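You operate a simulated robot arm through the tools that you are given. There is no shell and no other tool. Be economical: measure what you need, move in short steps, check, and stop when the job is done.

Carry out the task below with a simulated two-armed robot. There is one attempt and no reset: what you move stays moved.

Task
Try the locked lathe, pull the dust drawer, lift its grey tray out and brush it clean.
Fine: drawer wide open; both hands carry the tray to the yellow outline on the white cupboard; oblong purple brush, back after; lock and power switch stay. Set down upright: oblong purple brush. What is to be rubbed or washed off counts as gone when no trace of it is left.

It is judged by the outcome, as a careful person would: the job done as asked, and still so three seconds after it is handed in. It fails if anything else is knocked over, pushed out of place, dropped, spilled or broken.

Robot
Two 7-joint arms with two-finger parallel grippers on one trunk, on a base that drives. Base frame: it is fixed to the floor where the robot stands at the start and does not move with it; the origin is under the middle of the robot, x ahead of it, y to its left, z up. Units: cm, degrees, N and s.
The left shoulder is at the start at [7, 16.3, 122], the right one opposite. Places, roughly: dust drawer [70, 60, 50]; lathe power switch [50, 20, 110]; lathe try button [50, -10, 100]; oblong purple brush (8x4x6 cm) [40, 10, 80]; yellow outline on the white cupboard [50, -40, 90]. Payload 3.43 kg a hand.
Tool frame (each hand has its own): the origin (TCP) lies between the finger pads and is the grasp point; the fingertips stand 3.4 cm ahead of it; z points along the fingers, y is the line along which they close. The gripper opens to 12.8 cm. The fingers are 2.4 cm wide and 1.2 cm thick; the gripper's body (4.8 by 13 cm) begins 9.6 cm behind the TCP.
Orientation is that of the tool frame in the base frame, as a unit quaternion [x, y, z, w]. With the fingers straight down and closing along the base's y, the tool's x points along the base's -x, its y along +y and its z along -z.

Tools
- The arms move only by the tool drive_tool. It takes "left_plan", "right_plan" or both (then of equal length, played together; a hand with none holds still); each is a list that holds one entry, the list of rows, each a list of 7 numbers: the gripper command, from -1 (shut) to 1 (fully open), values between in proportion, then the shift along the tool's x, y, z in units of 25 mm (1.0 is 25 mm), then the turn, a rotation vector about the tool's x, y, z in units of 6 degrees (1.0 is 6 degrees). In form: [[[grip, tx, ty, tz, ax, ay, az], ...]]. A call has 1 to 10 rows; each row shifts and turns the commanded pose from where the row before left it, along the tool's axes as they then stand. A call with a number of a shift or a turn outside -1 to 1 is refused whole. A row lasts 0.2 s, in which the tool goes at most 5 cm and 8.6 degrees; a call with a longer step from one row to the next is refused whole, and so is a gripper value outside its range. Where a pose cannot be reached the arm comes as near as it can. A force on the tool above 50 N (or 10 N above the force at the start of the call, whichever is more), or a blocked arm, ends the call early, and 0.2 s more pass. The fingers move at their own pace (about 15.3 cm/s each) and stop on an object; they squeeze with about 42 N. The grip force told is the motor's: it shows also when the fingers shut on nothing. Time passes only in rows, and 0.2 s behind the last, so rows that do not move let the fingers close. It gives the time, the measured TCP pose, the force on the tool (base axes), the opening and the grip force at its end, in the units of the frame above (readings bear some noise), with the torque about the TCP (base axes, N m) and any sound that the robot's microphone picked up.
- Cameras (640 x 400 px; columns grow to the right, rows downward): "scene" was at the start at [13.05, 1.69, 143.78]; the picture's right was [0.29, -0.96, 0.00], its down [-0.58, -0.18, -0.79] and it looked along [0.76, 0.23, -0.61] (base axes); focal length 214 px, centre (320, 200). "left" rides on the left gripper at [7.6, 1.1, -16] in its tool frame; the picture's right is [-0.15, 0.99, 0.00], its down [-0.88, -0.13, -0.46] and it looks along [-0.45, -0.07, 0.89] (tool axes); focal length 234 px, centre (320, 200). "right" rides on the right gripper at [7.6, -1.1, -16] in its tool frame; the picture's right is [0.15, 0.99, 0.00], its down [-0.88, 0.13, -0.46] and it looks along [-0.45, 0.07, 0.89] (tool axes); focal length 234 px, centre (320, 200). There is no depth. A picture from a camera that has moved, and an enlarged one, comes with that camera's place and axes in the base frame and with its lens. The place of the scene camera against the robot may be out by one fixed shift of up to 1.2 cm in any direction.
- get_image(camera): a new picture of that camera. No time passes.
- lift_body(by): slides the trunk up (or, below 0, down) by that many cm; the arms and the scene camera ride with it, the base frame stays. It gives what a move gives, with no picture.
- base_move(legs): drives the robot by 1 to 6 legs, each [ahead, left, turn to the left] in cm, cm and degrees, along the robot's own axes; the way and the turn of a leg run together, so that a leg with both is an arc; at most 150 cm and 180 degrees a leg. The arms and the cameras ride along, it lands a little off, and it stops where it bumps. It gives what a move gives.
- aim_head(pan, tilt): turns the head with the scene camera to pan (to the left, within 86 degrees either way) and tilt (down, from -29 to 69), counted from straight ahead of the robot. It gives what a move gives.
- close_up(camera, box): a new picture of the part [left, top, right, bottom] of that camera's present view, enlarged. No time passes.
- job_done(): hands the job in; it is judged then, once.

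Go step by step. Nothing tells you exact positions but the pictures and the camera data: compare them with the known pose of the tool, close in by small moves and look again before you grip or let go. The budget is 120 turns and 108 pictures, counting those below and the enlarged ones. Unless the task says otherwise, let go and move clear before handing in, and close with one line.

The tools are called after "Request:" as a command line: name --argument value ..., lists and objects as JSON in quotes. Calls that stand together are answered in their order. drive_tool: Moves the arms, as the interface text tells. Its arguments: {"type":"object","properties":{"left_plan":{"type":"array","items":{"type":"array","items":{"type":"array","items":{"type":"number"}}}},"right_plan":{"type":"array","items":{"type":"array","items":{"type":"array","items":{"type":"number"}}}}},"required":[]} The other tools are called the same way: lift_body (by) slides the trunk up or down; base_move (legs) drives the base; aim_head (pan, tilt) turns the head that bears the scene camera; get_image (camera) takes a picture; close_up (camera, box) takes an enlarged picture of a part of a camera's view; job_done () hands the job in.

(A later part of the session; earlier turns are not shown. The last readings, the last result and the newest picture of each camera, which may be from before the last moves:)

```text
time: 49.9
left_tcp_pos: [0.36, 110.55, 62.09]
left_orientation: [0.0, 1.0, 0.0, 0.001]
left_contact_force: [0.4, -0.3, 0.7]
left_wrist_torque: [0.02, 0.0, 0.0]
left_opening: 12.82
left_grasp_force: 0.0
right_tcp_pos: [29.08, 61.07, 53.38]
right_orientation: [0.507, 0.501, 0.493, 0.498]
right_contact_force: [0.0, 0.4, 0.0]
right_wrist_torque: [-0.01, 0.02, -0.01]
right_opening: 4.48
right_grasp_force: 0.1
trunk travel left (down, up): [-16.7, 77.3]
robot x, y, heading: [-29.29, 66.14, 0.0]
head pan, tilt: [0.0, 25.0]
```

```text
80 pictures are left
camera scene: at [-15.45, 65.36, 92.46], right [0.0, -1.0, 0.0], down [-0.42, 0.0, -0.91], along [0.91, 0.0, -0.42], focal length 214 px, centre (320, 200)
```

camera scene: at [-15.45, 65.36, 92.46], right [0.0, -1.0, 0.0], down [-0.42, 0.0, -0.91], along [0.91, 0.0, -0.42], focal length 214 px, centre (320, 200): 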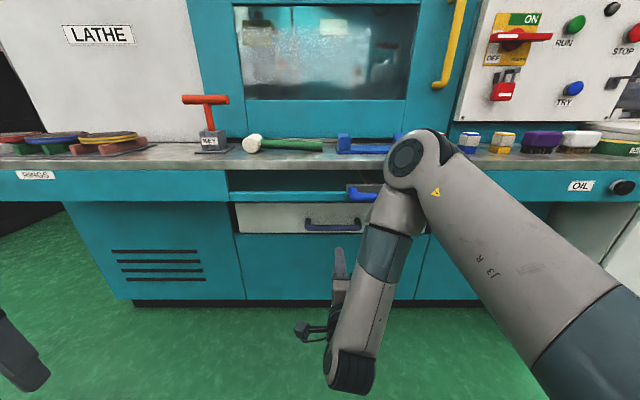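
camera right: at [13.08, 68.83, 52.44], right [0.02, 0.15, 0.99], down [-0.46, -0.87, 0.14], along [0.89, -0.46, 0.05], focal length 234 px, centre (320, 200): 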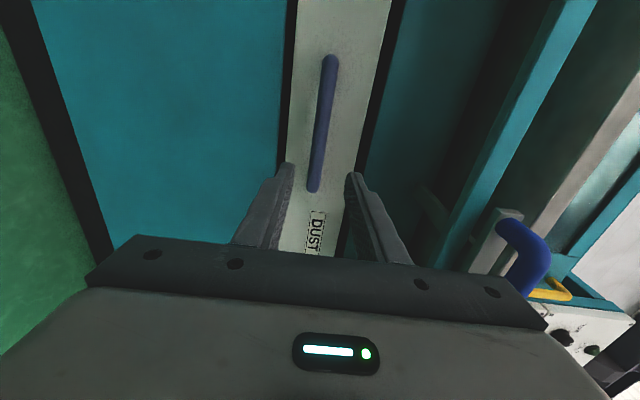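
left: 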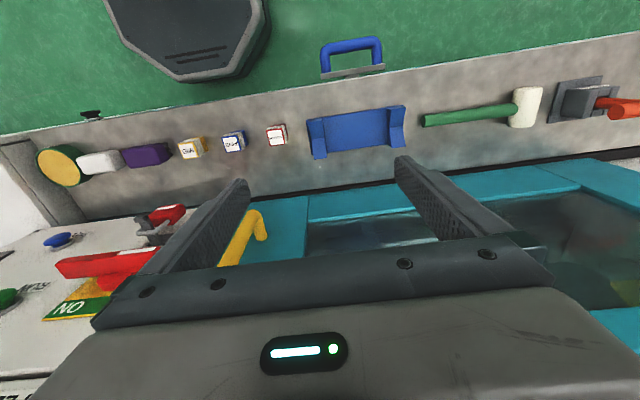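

The handle is confirmed at about [48, 61, 53], but my elbow is folded forward and would hit the ledge. I'll back off and try stretching the arm out instead.

Request:
base_move --legs '[[-22, 0, 0]]'

Request:
drive_tool --right_plan '[[[-0.3, 0, 0, 1, 0, 0, 0], [-0.3, 0, 0, 1, 0, 0, 0], [-0.3, 0, 0, 1, 0, 0, 0], [-0.3, 0, 0, 1, 0, 0, 0], [-0.3, 0, 0, 1, 0, 0, 0], [-0.3, 0, 0, 1, 0, 0, 0], [-0.3, 0, 0, 1, 0, 0, 0], [-0.3, 0, 0, 1, 0, 0, 0], [-0.3, 0, 0, 0, 0, 0, 0]]]'

Request:
get_image --camera "scene"

```text
time: 51.6
left_tcp_pos: [-22.14, 110.53, 62.2]
left_orientation: [-0.001, 1.0, 0.0, 0.0]
left_contact_force: [0.2, 0.5, -1.0]
left_wrist_torque: [-0.01, 0.0, 0.0]
left_opening: 12.8
left_grasp_force: 0.0
right_tcp_pos: [6.41, 61.08, 53.38]
right_orientation: [0.508, 0.5, 0.493, 0.499]
right_contact_force: [0.2, 0.9, -0.1]
right_wrist_torque: [0.03, -0.02, -0.01]
right_opening: 4.5
right_grasp_force: 0.0
trunk travel left (down, up): [-16.7, 77.3]
robot x, y, heading: [-51.51, 65.93, -0.4]
head pan, tilt: [0.0, 25.0]
```

```text
time: 53.6
left_tcp_pos: [-22.02, 110.61, 62.02]
left_orientation: [0.0, 1.0, 0.0, 0.0]
left_contact_force: [0.8, -0.4, 0.3]
left_wrist_torque: [0.03, -0.01, 0.03]
left_opening: 12.82
left_grasp_force: 0.0
right_tcp_pos: [25.74, 63.51, 54.66]
right_orientation: [0.51, 0.5, 0.49, 0.501]
right_contact_force: [0.5, 0.3, 0.1]
right_wrist_torque: [0.03, -0.01, 0.0]
right_opening: 4.49
right_grasp_force: 0.0
right hand out of reach, approached as far as the arm can: row 4, 5, 6, 7, 8
trunk travel left (down, up): [-16.7, 77.3]
robot x, y, heading: [-52.18, 66.43, 0.3]
head pan, tilt: [0.0, 25.0]
```

```text
79 pictures are left
camera scene: at [-38.0, 65.34, 92.47], right [0.0, -1.0, 0.0], down [-0.42, 0.0, -0.91], along [0.91, 0.0, -0.42], focal length 214 px, centre (320, 200)
```

scene: 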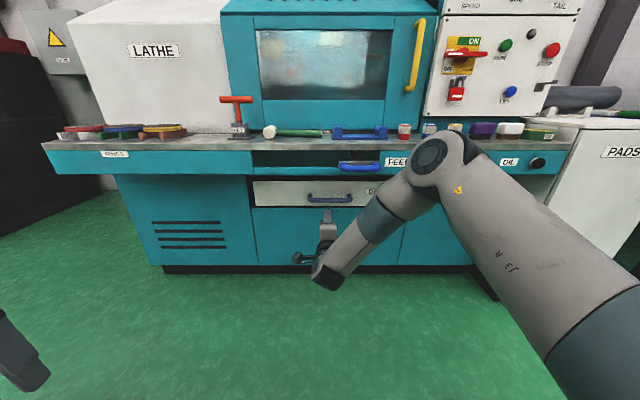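

Stretching works but the right forearm would cross the FEED handle. The left arm, mirrored, comes in from clear space, so I'll back off, raise, restore the right hand to pointing down, and bring the left hand in front.

Request:
base_move --legs '[[-22, 0, 0]]'

Request:
lift_body --by 25

Request:
drive_tool --right_plan '[[[-0.3, 0, 0, 0, 0, 0, -1], [-0.3, 0, 0, 0, 0, 0, -1], [-0.3, 0, 0, 0, 0, 0, -1], [-0.3, 0, 0, 0, 0, 0, -1], [-0.3, 0, 0, 0, 0, 0, -1], [-0.3, 0, 0, 0, 0, 0, -1], [-0.3, 0, 0, 0, 0, 0, -1], [-0.3, 0, 0, 0, 0, 0, -1], [-0.3, 0, 0, 0, 0, 0, -1], [-0.3, 0, 0, 0, 0, 0, -1]]]' --left_plan '[[[-0.3, -1, -0.8, 0, 0, 0, 0], [-0.3, -1, -0.8, 0, 0, 0, 0], [-0.3, -1, -0.8, 0, 0, 0, 0], [-0.3, -1, -0.8, 0, 0, 0, 0], [-0.3, -1, -0.8, 0, 0, 0, 0], [-0.3, -1, -0.8, 0, 0, 0, 0], [-0.3, -1, -0.8, 0, 0, 0, 0], [-0.3, -1, -0.8, 0, 0, 0, 0], [-0.3, -1, -0.8, 0, 0, 0, 0], [-0.3, -1, -0.8, 0, 0, 0, 0]]]'

Request:
drive_tool --right_plan '[[[-0.3, 0, -0.7, 0, 0, 0, -1], [-0.3, 0, -0.7, 0, 0, 0, -1], [-0.3, 0, -0.7, 0, 0, 0, -1], [-0.3, 0, -0.7, 0, 0, 0, -1], [-0.3, 0, -0.7, 0, 0, 0, -1], [-0.3, 0, -0.7, 0, 0, 1, 0], [-0.3, 0, -0.7, 0, 0, 1, 0], [-0.3, 0, -0.7, 0, 0, 1, 0], [-0.3, 0, -0.7, 0, 0, 1, 0], [-0.3, 0, -0.7, 0, 0, 1, 0]]]' --left_plan '[[[-0.3, 0, -0.2, 0, 0, 0, 0], [-0.3, 0, -0.2, 0, 0, 0, 0], [-0.3, -0.92, 0, 0, 0, -1, 0], [-0.3, -0.92, 0, 0, 0, -1, 0], [-0.3, -0.92, 0, 0, 0, -1, 0], [-0.3, -0.92, 0, 0, 0, -1, 0], [-0.3, -0.92, 0, 0, 0, -1, 0], [-0.3, -0.92, 0, 0, 0, -1, 0], [-0.3, -0.92, 0, 0, 0, -1, 0], [-0.3, -0.92, 0, 0, 0, -1, 0]]]'

Request:
get_image --camera "scene"

```text
time: 55.3
left_tcp_pos: [-43.85, 110.53, 62.11]
left_orientation: [0.004, 1.0, 0.0, 0.0]
left_contact_force: [-0.9, 0.2, -0.5]
left_wrist_torque: [0.01, 0.03, 0.01]
left_opening: 12.79
left_grasp_force: 0.1
right_tcp_pos: [3.49, 63.07, 54.86]
right_orientation: [0.513, 0.498, 0.488, 0.501]
right_contact_force: [0.3, 0.0, 0.2]
right_wrist_torque: [-0.03, 0.0, 0.0]
right_opening: 4.46
right_grasp_force: 0.1
trunk travel left (down, up): [-16.7, 77.3]
robot x, y, heading: [-73.99, 66.29, -0.5]
head pan, tilt: [0.0, 25.0]
```

```text
time: 57.9
left_tcp_pos: [-43.77, 110.35, 87.14]
left_orientation: [0.004, 1.0, -0.001, 0.0]
left_contact_force: [0.4, 0.0, 0.6]
left_wrist_torque: [-0.04, -0.03, -0.02]
left_opening: 12.8
left_grasp_force: 0.1
right_tcp_pos: [3.58, 62.98, 79.7]
right_orientation: [0.513, 0.497, 0.489, 0.501]
right_contact_force: [0.3, 0.1, 0.0]
right_wrist_torque: [0.01, -0.02, -0.02]
right_opening: 4.49
right_grasp_force: 0.0
trunk travel left (down, up): [-41.7, 52.3]
robot x, y, heading: [-73.79, 66.26, -0.3]
head pan, tilt: [0.0, 25.0]
```

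```text
time: 60.0
left_tcp_pos: [-19.12, 89.96, 86.79]
left_orientation: [0.005, 1.0, 0.0, 0.0]
left_contact_force: [0.6, 0.7, -0.2]
left_wrist_torque: [0.02, 0.03, 0.02]
left_opening: 4.45
left_grasp_force: 0.1
right_tcp_pos: [3.78, 63.11, 79.76]
right_orientation: [0.197, 0.688, 0.17, 0.678]
right_contact_force: [-0.4, 0.3, -0.4]
right_wrist_torque: [0.03, 0.01, 0.0]
right_opening: 4.5
right_grasp_force: 0.0
trunk travel left (down, up): [-41.7, 52.3]
robot x, y, heading: [-74.15, 65.95, -0.3]
head pan, tilt: [0.0, 25.0]
```

```text
time: 62.2
left_tcp_pos: [-2.1, 88.84, 93.36]
left_orientation: [0.004, 0.913, -0.002, 0.407]
left_contact_force: [0.2, -0.6, -0.1]
left_wrist_torque: [0.03, 0.01, -0.01]
left_opening: 4.47
left_grasp_force: 0.1
right_tcp_pos: [1.56, 52.06, 80.79]
right_orientation: [0.013, 0.871, -0.007, 0.49]
right_contact_force: [0.5, 0.3, -0.5]
right_wrist_torque: [0.01, 0.02, -0.03]
right_opening: 4.49
right_grasp_force: 0.1
right hand out of reach, approached as far as the arm can: row 1, 2, 3, 4, 5
trunk travel left (down, up): [-41.7, 52.3]
robot x, y, heading: [-73.75, 65.99, -0.3]
head pan, tilt: [0.0, 25.0]
```

```text
78 pictures are left
camera scene: at [-60.01, 65.27, 117.46], right [-0.01, -1.0, 0.0], down [-0.42, 0.0, -0.91], along [0.91, -0.01, -0.42], focal length 214 px, centre (320, 200)
```

scene: 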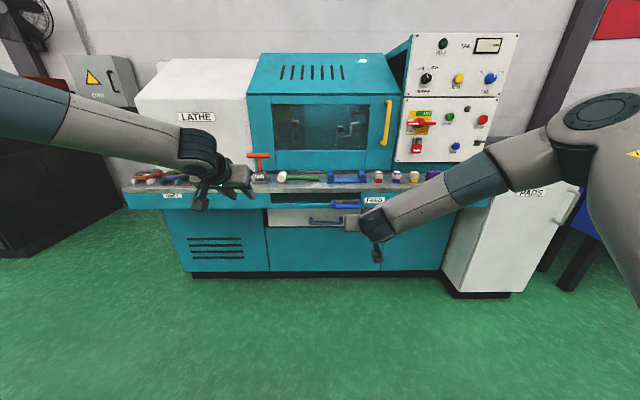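

The left arm now stretches forward with its elbow behind. I'll finish pitching it to near-level, roll its fingers vertical, and bring the right hand back to pointing down.

Request:
drive_tool --right_plan '[[[-0.3, 0.5, -0.5, 0, 0, 1, 0], [-0.3, 0.5, -0.5, 0, 0, 1, 0], [-0.3, 0.5, -0.5, 0, 0, 1, 0], [-0.3, 0.5, -0.5, 0, 0, 1, 0], [-0.3, 0.5, -0.5, 0, 0, 1, 0], [-0.3, 0, -0.5, 0, 0, 1, 0], [-0.3, 0, -0.5, 0, 0, 1, 0], [-0.3, 0, -0.5, 0, 0, 1, 0], [-0.3, 0, -0.5, 0, 0, 1, 0], [-0.3, 0, -0.5, 0, 0, 1, 0]]]' --left_plan '[[[-0.3, -0.92, 0, 0, 0, -1, 0], [-0.3, -0.92, 0, 0, 0, -1, 0], [-0.3, -0.92, 0, 0, 0, -1, 0], [-0.3, -0.92, 0, 0, 0, -1, 0], [-0.3, -0.92, 0, 0, 0, -1, 0], [-0.3, 0, 0, 0, 0, 0, -1], [-0.3, 0, 0, 0, 0, 0, -1], [-0.3, 0, 0, 0, 0, 0, -1], [-0.3, 0, 0, 0, 0, 0, -1], [-0.3, 0, 0, 0, 0, 0, -1]]]'

Request:
drive_tool --left_plan '[[[-0.3, 0, 0, 0, 0, 0, -1], [-0.3, 0, 0, 0, 0, 0, -1], [-0.3, 0, 0, 0, 0, 0, -1], [-0.3, 0, 0, 0, 0, 0, -1], [-0.3, 0, 0, 0, 0, 0, -1], [-0.3, 0, 0, 0, 0, 0, -1], [-0.3, 0, 0, 0, 0, 0, -1], [-0.3, 0, 0, 0, 0, 0, -1], [-0.3, 0, 0, 0, 0, 0, -1], [-0.3, 0, 0, 0, 0, 0, -1]]]'

Request:
get_image --camera "scene"

```text
time: 64.5
left_tcp_pos: [3.35, 89.1, 103.21]
left_orientation: [-0.199, 0.752, -0.166, 0.607]
left_contact_force: [0.3, 0.4, 0.2]
left_wrist_torque: [0.0, -0.03, 0.0]
left_opening: 4.48
left_grasp_force: 0.1
right_tcp_pos: [-2.98, 39.66, 76.08]
right_orientation: [0.016, 1.0, 0.001, -0.012]
right_contact_force: [0.7, 0.2, -0.8]
right_wrist_torque: [0.0, 0.02, -0.05]
right_opening: 4.5
right_grasp_force: 0.0
trunk travel left (down, up): [-41.7, 52.3]
robot x, y, heading: [-73.74, 66.81, -0.4]
head pan, tilt: [0.0, 25.0]
```

```text
time: 66.7
left_tcp_pos: [3.35, 88.97, 103.21]
left_orientation: [-0.547, 0.552, -0.448, 0.442]
left_contact_force: [0.0, 0.3, 0.0]
left_wrist_torque: [-0.03, 0.0, 0.03]
left_opening: 4.5
left_grasp_force: 0.1
right_tcp_pos: [-3.05, 39.73, 76.32]
right_orientation: [0.016, 1.0, 0.002, -0.011]
right_contact_force: [0.3, 0.0, -0.4]
right_wrist_torque: [0.0, -0.04, 0.03]
right_opening: 4.48
right_grasp_force: 0.1
trunk travel left (down, up): [-41.7, 52.3]
robot x, y, heading: [-73.92, 66.37, -0.6]
head pan, tilt: [0.0, 25.0]
```

```text
77 pictures are left
camera scene: at [-60.0, 65.33, 117.46], right [-0.01, -1.0, 0.0], down [-0.42, 0.0, -0.91], along [0.91, -0.01, -0.42], focal length 214 px, centre (320, 200)
```

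scene: 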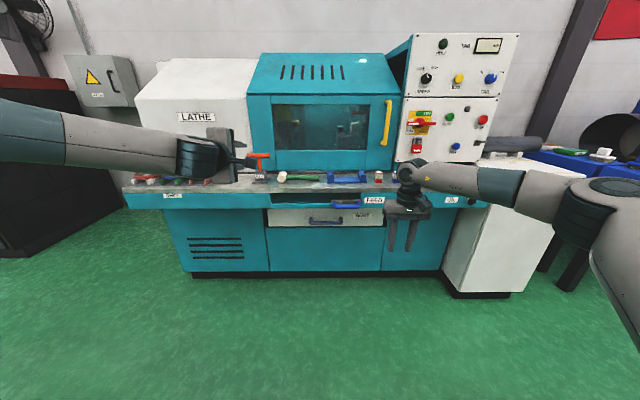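

Good posture. Now pull the right hand back and up out of the way, then lower and slide right in front of the handle.

Request:
drive_tool --right_plan '[[[-0.3, 1, 0, -0.9, 0, 0, 0], [-0.3, 1, 0, -0.9, 0, 0, 0], [-0.3, 1, 0, -0.9, 0, 0, 0], [-0.3, 1, 0, -0.9, 0, 0, 0], [-0.3, 1, 0, -0.9, 0, 0, 0], [-0.3, 1, 0, -0.9, 0, 0, 0], [-0.3, 1, 0, -0.9, 0, 0, 0], [-0.3, 1, 0, -0.9, 0, 0, 0], [-0.3, 0, 0, 0, 0, 0, 0]]]' --left_plan '[[[-0.3, 0, 0.5, 0, 0, 0, 0], [-0.3, 0, 0.5, 0, 0, 0, 0], [-0.3, 0, 0.5, 0, 0, 0, 0], [-0.3, 0, 0.5, 0, 0, 0, 0], [-0.3, 0, 0.5, 0, 0, 0, 0], [-0.3, 0, 0.5, 0, 0, 0, 0], [-0.3, 0, 0.5, 0, 0, 0, 0], [-0.3, 0, 0.5, 0, 0, 0, 0], [-0.3, 0, 0, 0, 0, 0, 0]]]'

Request:
lift_body --by -39.5

Request:
base_move --legs '[[0, -25, 0], [20, 0, 0]]'

Request:
get_image --camera "scene"

Request:
get_image --camera "left"

```text
time: 68.7
left_tcp_pos: [1.41, 88.93, 93.56]
left_orientation: [-0.547, 0.552, -0.446, 0.444]
left_contact_force: [-0.7, 0.2, -0.5]
left_wrist_torque: [0.0, -0.01, 0.02]
left_opening: 4.47
left_grasp_force: 0.0
right_tcp_pos: [-22.86, 40.29, 94.51]
right_orientation: [0.015, 1.0, 0.001, -0.01]
right_contact_force: [0.3, 0.2, -0.2]
right_wrist_torque: [-0.03, 0.02, 0.0]
right_opening: 4.46
right_grasp_force: 0.2
trunk travel left (down, up): [-41.7, 52.3]
robot x, y, heading: [-73.62, 66.57, -0.3]
head pan, tilt: [0.0, 25.0]
```

```text
time: 72.4
left_tcp_pos: [1.25, 88.99, 54.12]
left_orientation: [-0.547, 0.552, -0.447, 0.443]
left_contact_force: [-0.8, -0.4, -0.9]
left_wrist_torque: [-0.01, -0.03, 0.03]
left_opening: 4.49
left_grasp_force: 0.0
right_tcp_pos: [-22.73, 40.3, 55.0]
right_orientation: [0.015, 1.0, 0.002, -0.011]
right_contact_force: [0.0, 0.1, 0.2]
right_wrist_torque: [-0.01, -0.02, 0.04]
right_opening: 4.45
right_grasp_force: 0.1
trunk travel left (down, up): [-2.2, 91.8]
robot x, y, heading: [-74.31, 66.22, -0.4]
head pan, tilt: [0.0, 25.0]
```

```text
time: 75.4
left_tcp_pos: [20.95, 64.43, 53.94]
left_orientation: [-0.547, 0.552, -0.446, 0.444]
left_contact_force: [-0.1, -0.3, 0.2]
left_wrist_torque: [-0.02, -0.02, -0.06]
left_opening: 4.45
left_grasp_force: 0.1
right_tcp_pos: [-3.06, 15.81, 54.99]
right_orientation: [0.014, 1.0, 0.0, -0.011]
right_contact_force: [0.3, -0.2, -0.6]
right_wrist_torque: [-0.01, -0.01, -0.03]
right_opening: 4.5
right_grasp_force: 0.0
trunk travel left (down, up): [-2.2, 91.8]
robot x, y, heading: [-53.88, 41.31, -0.4]
head pan, tilt: [0.0, 25.0]
```

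```text
76 pictures are left
camera scene: at [-40.35, 40.61, 77.96], right [-0.01, -1.0, 0.0], down [-0.42, 0.0, -0.91], along [0.91, -0.01, -0.42], focal length 214 px, centre (320, 200)
```

scene: 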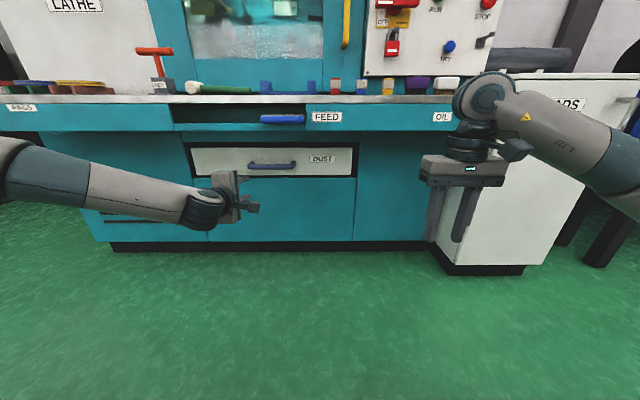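

```text
75 pictures are left
camera left: at [5.02, 56.88, 56.17], right [-0.2, 0.15, -0.97], down [-0.41, 0.88, 0.22], along [0.89, 0.44, -0.12], focal length 234 px, centre (320, 200)
```

left: 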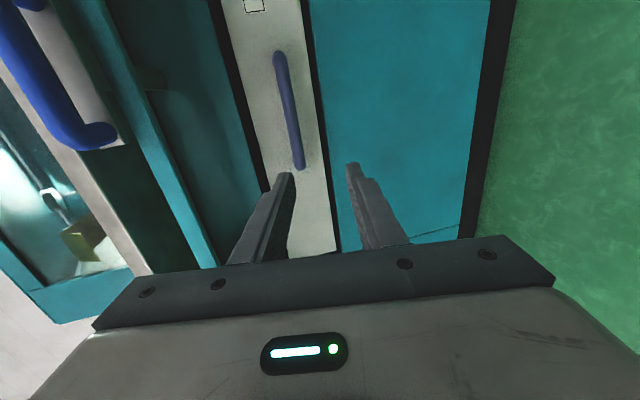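

The left view puts the handle bar at about [48, 52–71, 53.1]. I'll drive 20 cm ahead and check.

Request:
base_move --legs '[[20, 0, 0]]'

Request:
get_image --camera "left"

Request:
get_image --camera "scene"

```text
time: 77.0
left_tcp_pos: [40.72, 64.35, 53.9]
left_orientation: [-0.548, 0.552, -0.447, 0.443]
left_contact_force: [-0.7, 1.2, 0.0]
left_wrist_torque: [-0.06, 0.02, 0.02]
left_opening: 4.49
left_grasp_force: 0.1
right_tcp_pos: [16.71, 15.49, 55.05]
right_orientation: [0.015, 1.0, 0.001, -0.011]
right_contact_force: [-0.6, 0.0, -0.3]
right_wrist_torque: [-0.03, -0.03, 0.0]
right_opening: 4.46
right_grasp_force: 0.1
trunk travel left (down, up): [-2.2, 91.8]
robot x, y, heading: [-34.55, 41.44, -0.5]
head pan, tilt: [0.0, 25.0]
```

```text
74 pictures are left
camera left: at [24.83, 56.71, 56.17], right [-0.2, 0.15, -0.97], down [-0.41, 0.88, 0.22], along [0.89, 0.44, -0.12], focal length 234 px, centre (320, 200)
```

left: 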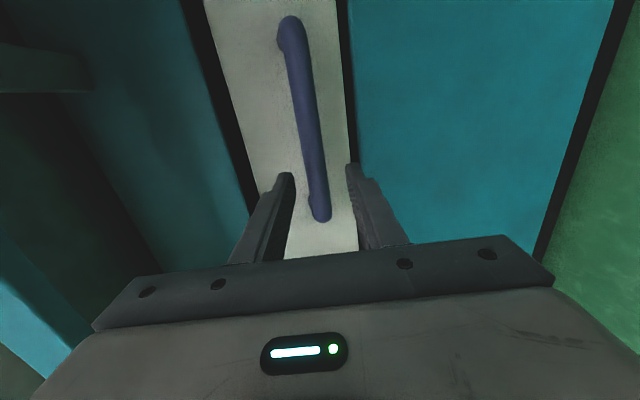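

```text
73 pictures are left
camera scene: at [-20.54, 40.46, 77.96], right [-0.01, -1.0, 0.0], down [-0.42, 0.0, -0.91], along [0.91, -0.01, -0.42], focal length 214 px, centre (320, 200)
```

scene: 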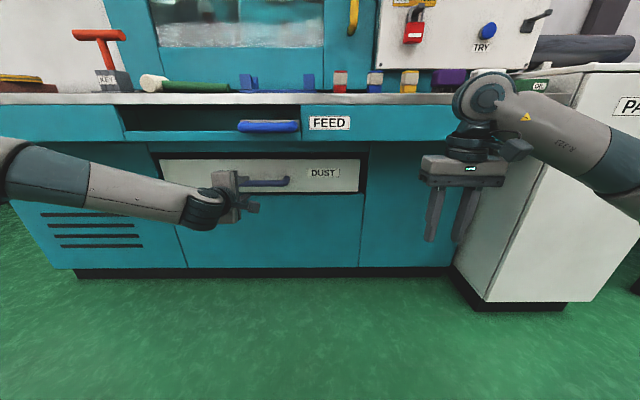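

Aligned. Advance about 6.5 cm to straddle the bar, then close.

Request:
drive_tool --left_plan '[[[-0.3, 0, -0.08, 0.64, 0, 0, 0], [-0.3, 0, -0.08, 0.64, 0, 0, 0], [-0.3, 0, -0.08, 0.64, 0, 0, 0], [-0.3, 0, -0.08, 0.64, 0, 0, 0], [-0.3, 0, 0, 0, 0, 0, 0]]]'

Request:
get_image --camera "left"

```text
time: 78.2
left_tcp_pos: [46.92, 64.32, 53.39]
left_orientation: [-0.548, 0.551, -0.446, 0.444]
left_contact_force: [-0.8, 0.1, -0.2]
left_wrist_torque: [0.02, 0.0, 0.0]
left_opening: 4.51
left_grasp_force: 0.1
right_tcp_pos: [16.81, 15.53, 54.96]
right_orientation: [0.014, 1.0, 0.0, -0.011]
right_contact_force: [0.2, 0.1, -0.1]
right_wrist_torque: [0.01, -0.02, -0.01]
right_opening: 4.47
right_grasp_force: 0.0
trunk travel left (down, up): [-2.2, 91.8]
robot x, y, heading: [-34.33, 41.29, -0.4]
head pan, tilt: [0.0, 25.0]
```

```text
72 pictures are left
camera left: at [31.1, 56.78, 55.61], right [-0.2, 0.15, -0.97], down [-0.41, 0.88, 0.22], along [0.89, 0.44, -0.12], focal length 234 px, centre (320, 200)
```

left: 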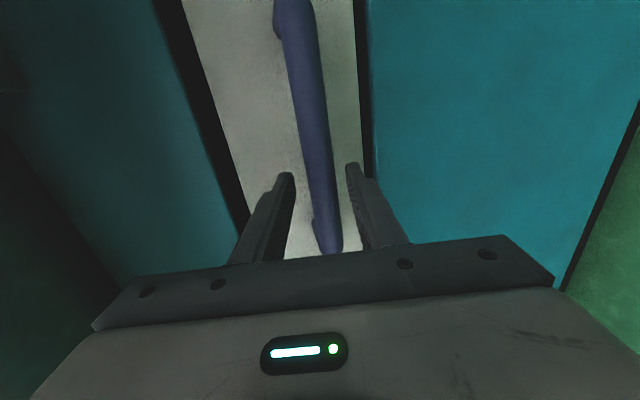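

Request:
drive_tool --left_plan '[[[-0.3, 0, 0, 0.4, 0, 0, 0], [-1, 0, 0, 0, 0, 0, 0], [-1, 0, 0, 0, 0, 0, 0], [-1, 0, 0, 0, 0, 0, 0]]]'

```text
time: 79.2
left_tcp_pos: [47.98, 64.24, 52.95]
left_orientation: [-0.548, 0.552, -0.446, 0.443]
left_contact_force: [-9.0, 0.4, -8.9]
left_wrist_torque: [-0.25, 0.0, 0.33]
left_opening: 2.16
left_grasp_force: 45.5
right_tcp_pos: [16.72, 15.52, 54.85]
right_orientation: [0.013, 1.0, 0.0, -0.01]
right_contact_force: [-0.9, 0.2, 0.6]
right_wrist_torque: [-0.03, -0.01, -0.05]
right_opening: 4.49
right_grasp_force: 0.0
trunk travel left (down, up): [-2.2, 91.8]
robot x, y, heading: [-34.45, 41.25, -0.6]
head pan, tilt: [0.0, 25.0]
```

Gripped. Pull the drawer by driving straight back.

Request:
base_move --legs '[[-20, 0, 0]]'

Request:
get_image --camera "scene"

```text
time: 80.8
left_tcp_pos: [28.29, 64.33, 53.07]
left_orientation: [-0.547, 0.553, -0.447, 0.441]
left_contact_force: [0.5, -22.0, -15.7]
left_wrist_torque: [-0.56, -0.1, -0.26]
left_opening: 2.17
left_grasp_force: 45.0
right_tcp_pos: [-2.76, 15.74, 55.04]
right_orientation: [0.012, 1.0, 0.001, -0.012]
right_contact_force: [0.3, -0.4, 0.1]
right_wrist_torque: [0.03, -0.01, 0.0]
right_opening: 4.5
right_grasp_force: 0.1
trunk travel left (down, up): [-2.2, 91.8]
robot x, y, heading: [-54.16, 41.27, -0.1]
head pan, tilt: [0.0, 25.0]
```

```text
71 pictures are left
camera scene: at [-40.09, 40.54, 77.93], right [-0.01, -1.0, 0.0], down [-0.42, 0.0, -0.91], along [0.91, -0.01, -0.42], focal length 214 px, centre (320, 200)
```

scene: 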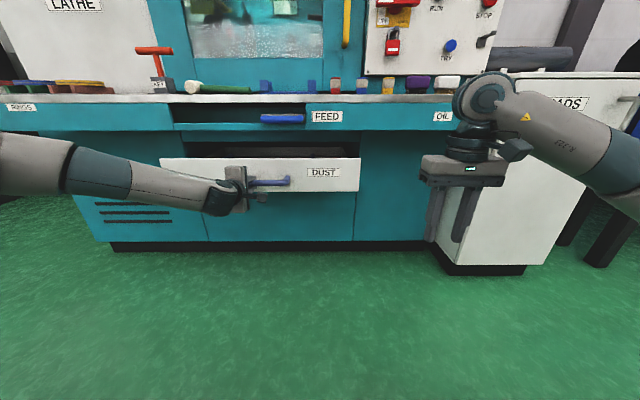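

The drawer came out 20 cm. Keep pulling until it meets its stop.

Request:
base_move --legs '[[-10, 0, 0]]'

Request:
base_move --legs '[[-6, 0, 0]]'

Request:
get_image --camera "scene"

```text
time: 81.9
left_tcp_pos: [18.36, 64.32, 52.98]
left_orientation: [-0.547, 0.554, -0.447, 0.442]
left_contact_force: [0.3, -5.9, -8.4]
left_wrist_torque: [-0.48, -0.02, -0.28]
left_opening: 2.17
left_grasp_force: 45.0
right_tcp_pos: [-12.83, 15.69, 54.94]
right_orientation: [0.013, 1.0, 0.001, -0.011]
right_contact_force: [-0.3, -0.3, -0.4]
right_wrist_torque: [-0.02, -0.02, 0.0]
right_opening: 4.49
right_grasp_force: 0.2
trunk travel left (down, up): [-2.2, 91.8]
robot x, y, heading: [-63.97, 41.31, -0.4]
head pan, tilt: [0.0, 25.0]
```

```text
time: 82.9
left_tcp_pos: [12.33, 64.31, 53.02]
left_orientation: [-0.546, 0.554, -0.447, 0.441]
left_contact_force: [1.9, 1.4, -3.6]
left_wrist_torque: [-0.34, -0.02, 0.25]
left_opening: 2.18
left_grasp_force: 44.8
right_tcp_pos: [-18.95, 15.8, 54.94]
right_orientation: [0.014, 1.0, 0.0, -0.011]
right_contact_force: [0.3, -0.6, 0.6]
right_wrist_torque: [-0.02, 0.02, -0.03]
right_opening: 4.46
right_grasp_force: 0.0
trunk travel left (down, up): [-2.2, 91.8]
robot x, y, heading: [-70.42, 41.29, -0.2]
head pan, tilt: [0.0, 25.0]
```

```text
70 pictures are left
camera scene: at [-56.12, 40.69, 77.96], right [-0.01, -1.0, 0.0], down [-0.42, 0.0, -0.91], along [0.91, -0.01, -0.42], focal length 214 px, centre (320, 200)
```

scene: 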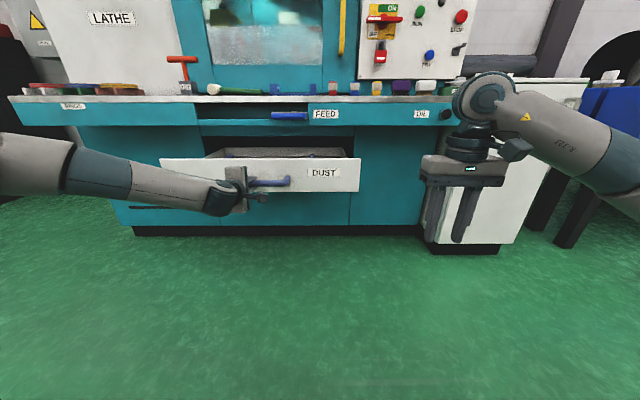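

Open about 36 cm. I'll continue with the arm, which stops by force at the drawer's end stop.

Request:
drive_tool --left_plan '[[[-1, 0, 0.085, -0.4, 0, 0, 0], [-1, 0, 0.085, -0.4, 0, 0, 0], [-1, 0, 0.085, -0.4, 0, 0, 0], [-1, 0, 0.085, -0.4, 0, 0, 0], [-1, 0, 0.085, -0.4, 0, 0, 0], [-1, 0, 0.085, -0.4, 0, 0, 0], [-1, 0, 0.085, -0.4, 0, 0, 0], [-1, 0, 0.085, -0.4, 0, 0, 0]]]'

Request:
get_image --camera "scene"

```text
time: 84.7
left_tcp_pos: [3.92, 64.17, 53.03]
left_orientation: [-0.546, 0.555, -0.446, 0.441]
left_contact_force: [-1.0, -7.8, -2.7]
left_wrist_torque: [-0.31, 0.16, 0.74]
left_opening: 2.17
left_grasp_force: 45.4
right_tcp_pos: [-18.95, 15.69, 55.01]
right_orientation: [0.014, 1.0, 0.001, -0.01]
right_contact_force: [0.1, 0.6, 0.2]
right_wrist_torque: [-0.01, 0.03, 0.02]
right_opening: 4.46
right_grasp_force: 0.0
trunk travel left (down, up): [-2.2, 91.8]
robot x, y, heading: [-70.42, 41.43, -0.5]
head pan, tilt: [0.0, 25.0]
```

```text
69 pictures are left
camera scene: at [-56.13, 40.63, 77.95], right [-0.01, -1.0, 0.0], down [-0.42, 0.0, -0.91], along [0.91, -0.01, -0.42], focal length 214 px, centre (320, 200)
```

scene: 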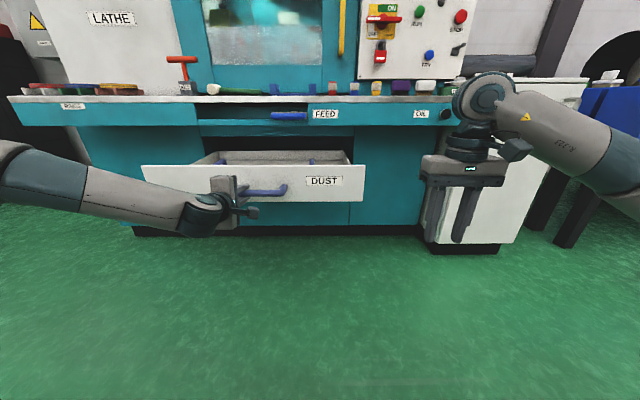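

Request:
close_up --camera "scene" --box '[130, 130, 380, 230]'

```text
2.56 times, centred on (255, 180) of scene
camera zoom: at [-56.13, 40.63, 77.95], right [-0.01, -1.0, 0.0], down [-0.42, 0.0, -0.91], along [0.91, -0.01, -0.42], focal length 549 px, centre (486, 251)
```

zoom: 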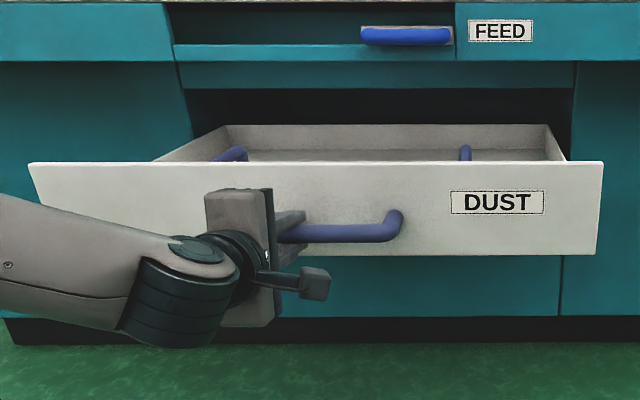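

The inside with the tray's blue handles is visible. I'll pull on gently to find the end stop.

Request:
drive_tool --left_plan '[[[-1, 0, 0.085, -0.4, 0, 0, 0], [-1, 0, 0.085, -0.4, 0, 0, 0], [-1, 0, 0.085, -0.4, 0, 0, 0], [-1, 0, 0.085, -0.4, 0, 0, 0], [-1, 0, 0, 0, 0, 0, 0]]]'

Request:
close_up --camera "scene" --box '[130, 130, 380, 230]'

```text
time: 85.9
left_tcp_pos: [-0.08, 64.27, 52.97]
left_orientation: [-0.546, 0.556, -0.447, 0.439]
left_contact_force: [-0.7, -24.7, -13.8]
left_wrist_torque: [-0.56, -0.04, 0.25]
left_opening: 2.18
left_grasp_force: 45.3
right_tcp_pos: [-18.8, 15.59, 54.99]
right_orientation: [0.014, 1.0, 0.001, -0.011]
right_contact_force: [0.0, 0.3, -0.7]
right_wrist_torque: [0.05, 0.01, -0.01]
right_opening: 4.46
right_grasp_force: 0.0
trunk travel left (down, up): [-2.2, 91.8]
robot x, y, heading: [-70.53, 41.59, -0.4]
head pan, tilt: [0.0, 25.0]
```

```text
2.56 times, centred on (255, 180) of scene
camera zoom: at [-56.07, 40.58, 77.94], right [-0.01, -1.0, 0.0], down [-0.42, 0.0, -0.91], along [0.91, -0.01, -0.42], focal length 549 px, centre (486, 251)
```

zoom: 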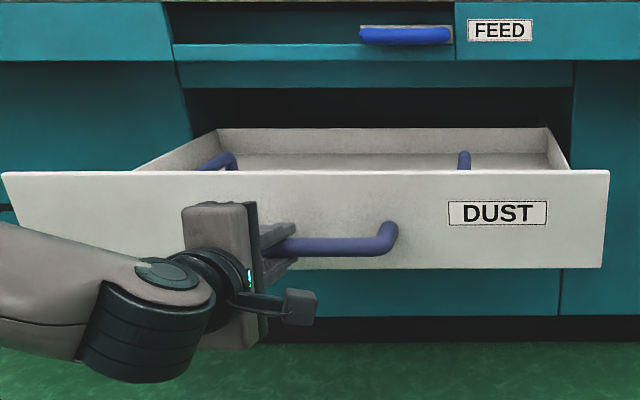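

Request:
base_move --legs '[[-4, 0, 0]]'

Request:
close_up --camera "scene" --box '[130, 130, 380, 230]'

```text
time: 86.8
left_tcp_pos: [-3.89, 64.77, 53.19]
left_orientation: [-0.547, 0.553, -0.447, 0.442]
left_contact_force: [16.6, -8.4, -3.4]
left_wrist_torque: [-0.2, 0.11, 0.16]
left_opening: 2.14
left_grasp_force: 45.2
right_tcp_pos: [-22.87, 15.81, 54.9]
right_orientation: [0.014, 1.0, 0.001, -0.012]
right_contact_force: [-0.1, -0.9, 0.2]
right_wrist_torque: [-0.03, 0.0, -0.03]
right_opening: 4.49
right_grasp_force: 0.0
trunk travel left (down, up): [-2.2, 91.8]
robot x, y, heading: [-74.39, 41.79, -0.3]
head pan, tilt: [0.0, 25.0]
```

```text
2.56 times, centred on (255, 180) of scene
camera zoom: at [-60.09, 40.71, 77.96], right [-0.01, -1.0, 0.0], down [-0.42, 0.0, -0.91], along [0.91, -0.01, -0.42], focal length 549 px, centre (486, 251)
```

zoom: 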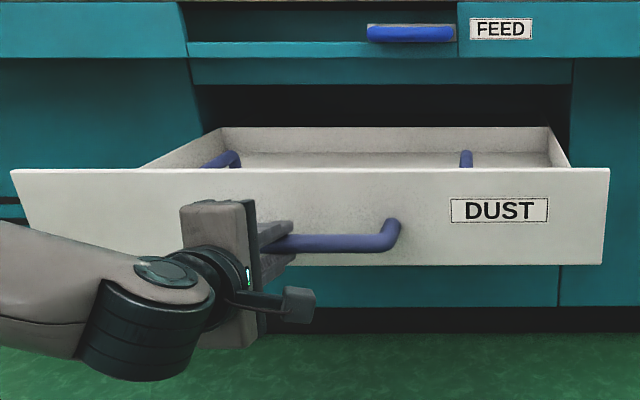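

A 16 N pull-back shows the end stop: drawer is fully open (~52 cm). Let go and move the hand clear.

Request:
drive_tool --left_plan '[[[-0.2, 0, 0, 0, 0, 0, 0], [-0.2, 0, 0, 0, 0, 0, 0], [-0.2, 0, 0, 0, 0, 0, 0]]]'

Request:
base_move --legs '[[-14, 0, 0]]'

Request:
lift_body --by 40

Request:
aim_head --pan 12 --tilt 40

Request:
get_image --camera "scene"

```text
time: 87.6
left_tcp_pos: [-3.99, 64.84, 53.29]
left_orientation: [-0.547, 0.553, -0.446, 0.443]
left_contact_force: [-0.7, 0.0, 0.3]
left_wrist_torque: [0.06, 0.01, 0.01]
left_opening: 5.09
left_grasp_force: 0.0
right_tcp_pos: [-22.93, 15.89, 55.06]
right_orientation: [0.013, 1.0, 0.001, -0.011]
right_contact_force: [-0.3, -0.2, -0.1]
right_wrist_torque: [0.03, 0.02, -0.02]
right_opening: 4.46
right_grasp_force: 0.0
trunk travel left (down, up): [-2.2, 91.8]
robot x, y, heading: [-74.03, 41.68, -0.2]
head pan, tilt: [0.0, 25.0]
```

```text
time: 89.0
left_tcp_pos: [-17.13, 64.67, 53.38]
left_orientation: [-0.547, 0.552, -0.448, 0.442]
left_contact_force: [-0.4, 0.2, 0.5]
left_wrist_torque: [0.02, 0.0, 0.02]
left_opening: 5.1
left_grasp_force: 0.0
right_tcp_pos: [-36.11, 15.86, 55.22]
right_orientation: [0.014, 1.0, 0.001, -0.009]
right_contact_force: [0.5, -0.1, -0.3]
right_wrist_torque: [0.04, 0.01, 0.0]
right_opening: 4.48
right_grasp_force: 0.1
trunk travel left (down, up): [-2.2, 91.8]
robot x, y, heading: [-87.74, 41.98, -0.5]
head pan, tilt: [0.0, 25.0]
stopped in leg 1: the robot was blocked; the commanded pose is now the measured one
```

```text
time: 92.9
left_tcp_pos: [-16.97, 64.69, 93.43]
left_orientation: [-0.546, 0.552, -0.448, 0.443]
left_contact_force: [-0.6, 0.1, 0.3]
left_wrist_torque: [-0.03, -0.01, 0.03]
left_opening: 5.12
left_grasp_force: 0.0
right_tcp_pos: [-36.1, 15.88, 95.22]
right_orientation: [0.014, 1.0, 0.0, -0.009]
right_contact_force: [-0.4, 0.1, 0.0]
right_wrist_torque: [-0.02, 0.0, -0.01]
right_opening: 4.47
right_grasp_force: 0.1
trunk travel left (down, up): [-42.2, 51.8]
robot x, y, heading: [-87.3, 41.92, -0.3]
head pan, tilt: [0.0, 25.0]
```

```text
time: 93.7
left_tcp_pos: [-17.06, 64.7, 93.4]
left_orientation: [-0.545, 0.553, -0.449, 0.442]
left_contact_force: [-0.1, -0.5, 0.4]
left_wrist_torque: [-0.02, -0.02, -0.01]
left_opening: 5.13
left_grasp_force: 0.1
right_tcp_pos: [-36.18, 15.83, 95.17]
right_orientation: [0.014, 1.0, 0.001, -0.009]
right_contact_force: [-0.2, -0.1, 0.1]
right_wrist_torque: [0.01, -0.03, 0.03]
right_opening: 4.47
right_grasp_force: 0.1
trunk travel left (down, up): [-42.2, 51.8]
robot x, y, heading: [-87.72, 42.16, -0.5]
head pan, tilt: [12.0, 40.0]
```

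```text
65 pictures are left
camera scene: at [-74.27, 42.59, 115.64], right [0.2, -0.98, 0.0], down [-0.63, -0.13, -0.77], along [0.75, 0.15, -0.64], focal length 214 px, centre (320, 200)
```

scene: 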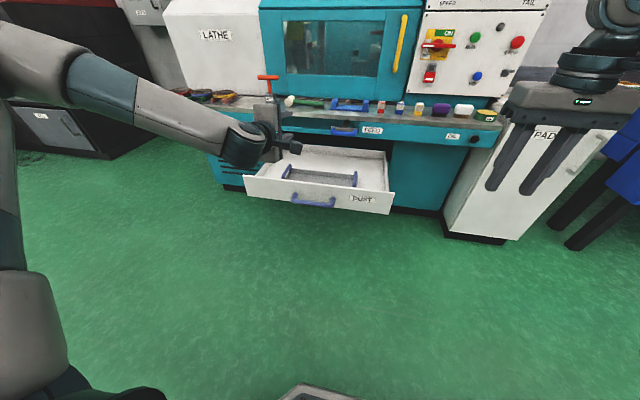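

The drawer is wide open with the tray inside, its two blue handles at the sides. I bumped lightly behind at x≈-88, so I won't go further back. Closer look.

Request:
close_up --camera "scene" --box '[235, 120, 405, 226]'

Request:
aim_head --pan 86 --tilt 30

Request:
get_image --camera "scene"

```text
3.76 times, centred on (320, 173) of scene
camera zoom: at [-74.27, 42.59, 115.64], right [0.2, -0.98, 0.0], down [-0.63, -0.13, -0.77], along [0.75, 0.15, -0.64], focal length 807 px, centre (320, 302)
```

zoom: 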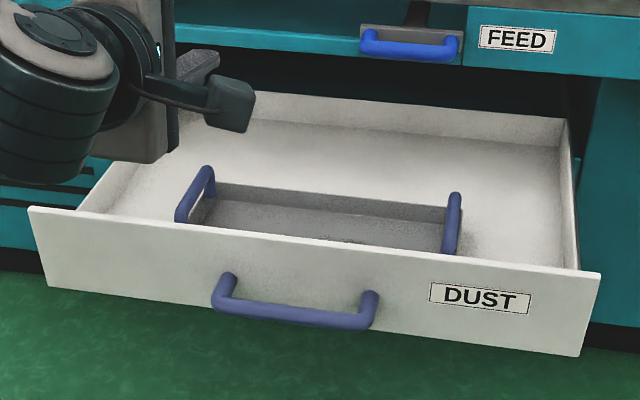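

```text
time: 95.1
left_tcp_pos: [-16.94, 64.7, 93.41]
left_orientation: [-0.547, 0.552, -0.448, 0.443]
left_contact_force: [-0.4, 0.6, 0.3]
left_wrist_torque: [-0.02, 0.03, 0.0]
left_opening: 5.12
left_grasp_force: 0.1
right_tcp_pos: [-36.19, 15.9, 95.04]
right_orientation: [0.014, 1.0, 0.001, -0.01]
right_contact_force: [-0.4, -0.1, 0.3]
right_wrist_torque: [-0.02, 0.01, 0.0]
right_opening: 4.48
right_grasp_force: 0.0
trunk travel left (down, up): [-42.2, 51.8]
robot x, y, heading: [-87.44, 41.46, -0.7]
head pan, tilt: [85.9, 30.0]
```

```text
63 pictures are left
camera scene: at [-81.89, 49.91, 117.17], right [1.0, -0.08, 0.0], down [-0.04, -0.5, -0.87], along [0.07, 0.86, -0.5], focal length 214 px, centre (320, 200)
```

scene: 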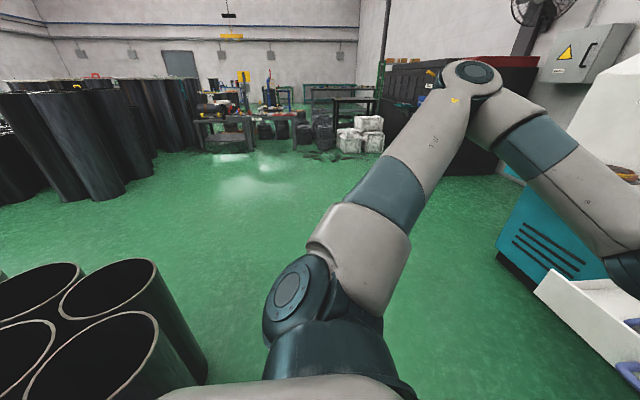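

Tray handles: left at about [15, 77.5, 57], right at about [14, 43, 57], bars along x. Now turn the left hand back to pointing down, and move forward a bit away from the pipes behind.

Request:
base_move --legs '[[12, 0, 0]]'

Request:
drive_tool --left_plan '[[[0, 0, 0, 0, 0, 0, 1], [0, 0, 0, 0, 0, 0, 1], [0, 0, 0, 0, 0, 0, 1], [0, 0, 0, 0, 0, 0, 1], [0, 0, 0, 0, 0, 0, 1], [0, 0, 0, 0, 0, 0, 1], [0, 0, 0, 0, 0, 0, 1], [0, 0, 0, 0, 0, 0, 1], [0, 0, 0, 0, 0, 0, 1], [0, 0, 0, 0, 0, 0, 1]]]' --right_plan '[[[0, -0.25, 0.3, 0, 0, 0, 0], [0, -0.25, 0.3, 0, 0, 0, 0], [0, -0.25, 0.3, 0, 0, 0, 0], [0, -0.25, 0.3, 0, 0, 0, 0], [0, -0.25, 0.3, 0, 0, 0, 0], [0, -0.25, 0.3, 0, 0, 0, 0], [0, -0.25, 0.3, 0, 0, 0, 0], [0, -0.25, 0.3, 0, 0, 0, 0], [0, -0.25, 0.3, 0, 0, 0, 0], [0, -0.25, 0.3, 0, 0, 0, 0]]]'

Request:
drive_tool --left_plan '[[[0, 0, 0, 0, 0, 0, 1], [0, 0, 0, 0, 0, 0, 1], [0, 0, 0, 0, 0, 0, 1], [0, 0, 0, 0, 0, 0, 1], [0, 0, 0, 0, 0, 0, 1], [0, 0.92, 0, 0, 0, 1, 0], [0, 0.92, 0, 0, 0, 1, 0], [0, 0.92, 0, 0, 0, 1, 0], [0, 0.92, 0, 0, 0, 1, 0], [0, 0.92, 0, 0, 0, 1, 0]]]'

Request:
drive_tool --left_plan '[[[0, 0.92, 0, 0, 0, 1, 0], [0, 0.92, 0, 0, 0, 1, 0], [0, 0.92, 0, 0, 0, 1, 0], [0, 0.92, 0, 0, 0, 1, 0], [0, 0.92, 0, 0, 0, 1, 0], [0, 0.92, 0, 0, 0, 1, 0], [0, 0.92, 0, 0, 0, 1, 0], [0, 0.92, 0, 0, 0, 1, 0], [0, 0, 0, 0, 0, 0, 0]]]'

Request:
aim_head --pan 10 --tilt 45

```text
time: 96.3
left_tcp_pos: [-5.38, 64.63, 93.31]
left_orientation: [-0.546, 0.553, -0.448, 0.442]
left_contact_force: [0.6, 0.3, -0.5]
left_wrist_torque: [0.0, 0.0, 0.0]
left_opening: 5.12
left_grasp_force: 0.0
right_tcp_pos: [-24.24, 15.78, 95.14]
right_orientation: [0.014, 1.0, 0.001, -0.01]
right_contact_force: [-0.4, 0.0, 0.0]
right_wrist_torque: [0.0, 0.09, -0.01]
right_opening: 4.48
right_grasp_force: 0.1
trunk travel left (down, up): [-42.2, 51.8]
robot x, y, heading: [-75.7, 41.78, -0.4]
head pan, tilt: [85.9, 30.0]
```

```text
time: 98.5
left_tcp_pos: [-5.37, 64.56, 93.32]
left_orientation: [-0.195, 0.752, -0.166, 0.608]
left_contact_force: [-0.8, -0.2, 0.5]
left_wrist_torque: [-0.02, -0.03, 0.0]
left_opening: 6.42
left_grasp_force: 0.0
right_tcp_pos: [-17.94, 23.09, 95.2]
right_orientation: [0.014, 1.0, 0.002, -0.009]
right_contact_force: [1.2, 0.1, 0.1]
right_wrist_torque: [0.0, 0.01, 0.03]
right_opening: 6.42
right_grasp_force: 0.0
trunk travel left (down, up): [-42.2, 51.8]
robot x, y, heading: [-75.75, 41.67, -0.6]
head pan, tilt: [85.9, 30.0]
```

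```text
time: 100.7
left_tcp_pos: [-10.06, 64.73, 82.97]
left_orientation: [0.005, 0.913, -0.003, 0.407]
left_contact_force: [1.1, -0.3, 0.0]
left_wrist_torque: [-0.02, -0.02, 0.0]
left_opening: 6.39
left_grasp_force: 0.2
right_tcp_pos: [-17.95, 23.16, 95.16]
right_orientation: [0.014, 1.0, 0.0, -0.009]
right_contact_force: [-0.1, -0.2, 0.0]
right_wrist_torque: [-0.01, -0.02, 0.0]
right_opening: 6.38
right_grasp_force: 0.0
trunk travel left (down, up): [-42.2, 51.8]
robot x, y, heading: [-75.8, 41.96, -0.5]
head pan, tilt: [85.9, 30.0]
```

```text
time: 102.7
left_tcp_pos: [-25.91, 64.86, 75.01]
left_orientation: [0.006, 1.0, -0.001, 0.0]
left_contact_force: [-0.1, 0.4, -0.2]
left_wrist_torque: [0.0, 0.01, 0.01]
left_opening: 6.38
left_grasp_force: 0.0
right_tcp_pos: [-17.98, 23.23, 95.2]
right_orientation: [0.014, 1.0, 0.001, -0.01]
right_contact_force: [-0.8, -0.3, -0.1]
right_wrist_torque: [0.01, -0.01, 0.01]
right_opening: 6.39
right_grasp_force: 0.0
trunk travel left (down, up): [-42.2, 51.8]
robot x, y, heading: [-75.89, 41.79, -0.4]
head pan, tilt: [85.9, 30.0]
```

```text
time: 104.2
left_tcp_pos: [-25.89, 64.67, 74.87]
left_orientation: [0.007, 1.0, -0.001, 0.001]
left_contact_force: [-0.3, -0.1, 0.2]
left_wrist_torque: [-0.01, -0.01, 0.01]
left_opening: 6.37
left_grasp_force: 0.1
right_tcp_pos: [-18.0, 23.22, 95.09]
right_orientation: [0.015, 1.0, 0.0, -0.009]
right_contact_force: [0.7, 0.1, -0.5]
right_wrist_torque: [0.0, -0.03, 0.01]
right_opening: 6.41
right_grasp_force: 0.1
trunk travel left (down, up): [-42.2, 51.8]
robot x, y, heading: [-75.54, 41.61, -0.7]
head pan, tilt: [10.0, 45.0]
```

Bring both hands level, symmetric and above the drawer, and drive in front of it.

Request:
drive_tool --left_plan '[[[0, -0.31, -0.22, 0.08, 0, 0, 0], [0, -0.31, -0.22, 0.08, 0, 0, 0], [0, -0.31, -0.22, 0.08, 0, 0, 0], [0, -0.31, -0.22, 0.08, 0, 0, 0], [0, -0.31, -0.22, 0.08, 0, 0, 0], [0, -0.31, -0.22, 0.08, 0, 0, 0], [0, -0.31, -0.22, 0.08, 0, 0, 0], [0, -0.31, -0.22, 0.08, 0, 0, 0], [0, -0.31, -0.22, 0.08, 0, 0, 0], [0, -0.31, -0.22, 0.08, 0, 0, 0]]]' --right_plan '[[[0, 0, 0.05, 0.88, 0, 0, 0], [0, 0, 0.05, 0.88, 0, 0, 0], [0, 0, 0.05, 0.88, 0, 0, 0], [0, 0, 0.05, 0.88, 0, 0, 0], [0, 0, 0.05, 0.88, 0, 0, 0], [0, 0, 0.05, 0.88, 0, 0, 0], [0, 0, 0.05, 0.88, 0, 0, 0], [0, 0, 0.05, 0.88, 0, 0, 0], [0, 0, 0.05, 0.88, 0, 0, 0], [0, 0, 0.05, 0.88, 0, 0, 0]]]'

Request:
base_move --legs '[[0, 18.5, 0.5], [28, 0, 0]]'

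Request:
get_image --camera "scene"

Request:
get_image --camera "left"

Request:
get_image --camera "right"

```text
time: 106.4
left_tcp_pos: [-18.28, 59.13, 72.8]
left_orientation: [0.005, 1.0, 0.0, 0.001]
left_contact_force: [0.6, 0.8, 0.2]
left_wrist_torque: [0.02, -0.01, 0.04]
left_opening: 6.39
left_grasp_force: 0.1
right_tcp_pos: [-18.43, 24.37, 72.96]
right_orientation: [0.014, 1.0, 0.001, -0.01]
right_contact_force: [0.4, 0.1, 0.1]
right_wrist_torque: [0.0, 0.0, 0.0]
right_opening: 6.39
right_grasp_force: 0.1
trunk travel left (down, up): [-42.2, 51.8]
robot x, y, heading: [-75.6, 41.49, -0.6]
head pan, tilt: [10.0, 45.0]
```

```text
time: 109.5
left_tcp_pos: [9.52, 78.73, 72.76]
left_orientation: [0.002, 1.0, -0.001, 0.0]
left_contact_force: [0.2, -0.6, -0.1]
left_wrist_torque: [0.01, -0.01, 0.02]
left_opening: 6.42
left_grasp_force: 0.1
right_tcp_pos: [9.65, 43.91, 72.92]
right_orientation: [0.01, 1.0, 0.001, -0.01]
right_contact_force: [0.8, 0.6, 0.2]
right_wrist_torque: [-0.01, 0.02, 0.01]
right_opening: 6.42
right_grasp_force: 0.1
trunk travel left (down, up): [-42.2, 51.8]
robot x, y, heading: [-48.04, 60.28, -0.1]
head pan, tilt: [10.0, 45.0]
```

```text
62 pictures are left
camera scene: at [-34.87, 61.36, 114.89], right [0.17, -0.98, 0.0], down [-0.7, -0.12, -0.71], along [0.7, 0.12, -0.71], focal length 214 px, centre (320, 200)
```

scene: 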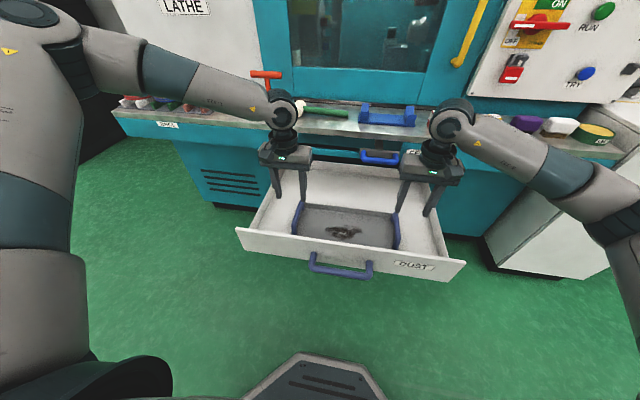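

```text
61 pictures are left
camera left: at [1.92, 79.85, 88.77], right [0.15, 0.99, 0.0], down [0.88, -0.13, 0.46], along [0.45, -0.07, -0.89], focal length 234 px, centre (320, 200)
```

left: 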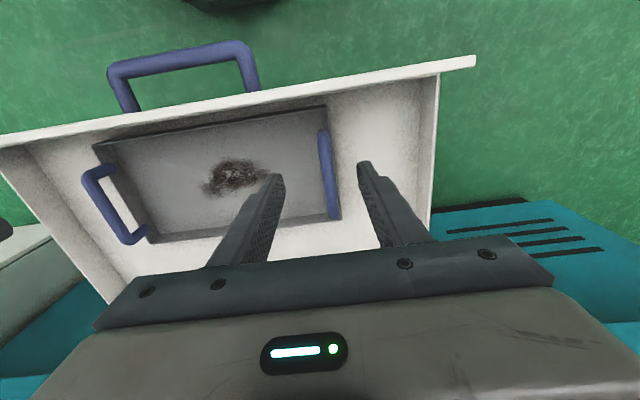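

```text
60 pictures are left
camera right: at [2.31, 42.81, 89.0], right [-0.13, 0.99, 0.0], down [0.89, 0.11, 0.44], along [0.43, 0.06, -0.9], focal length 234 px, centre (320, 200)
```

right: 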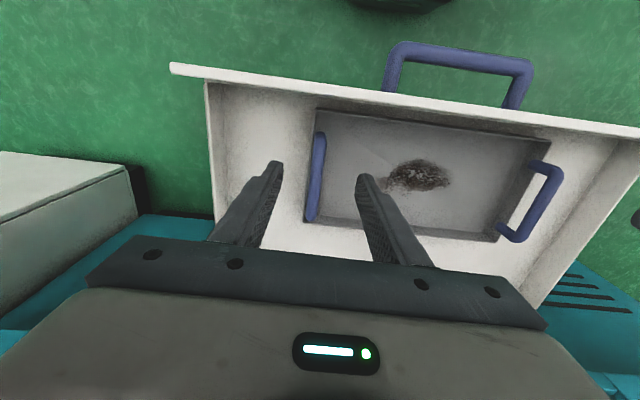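

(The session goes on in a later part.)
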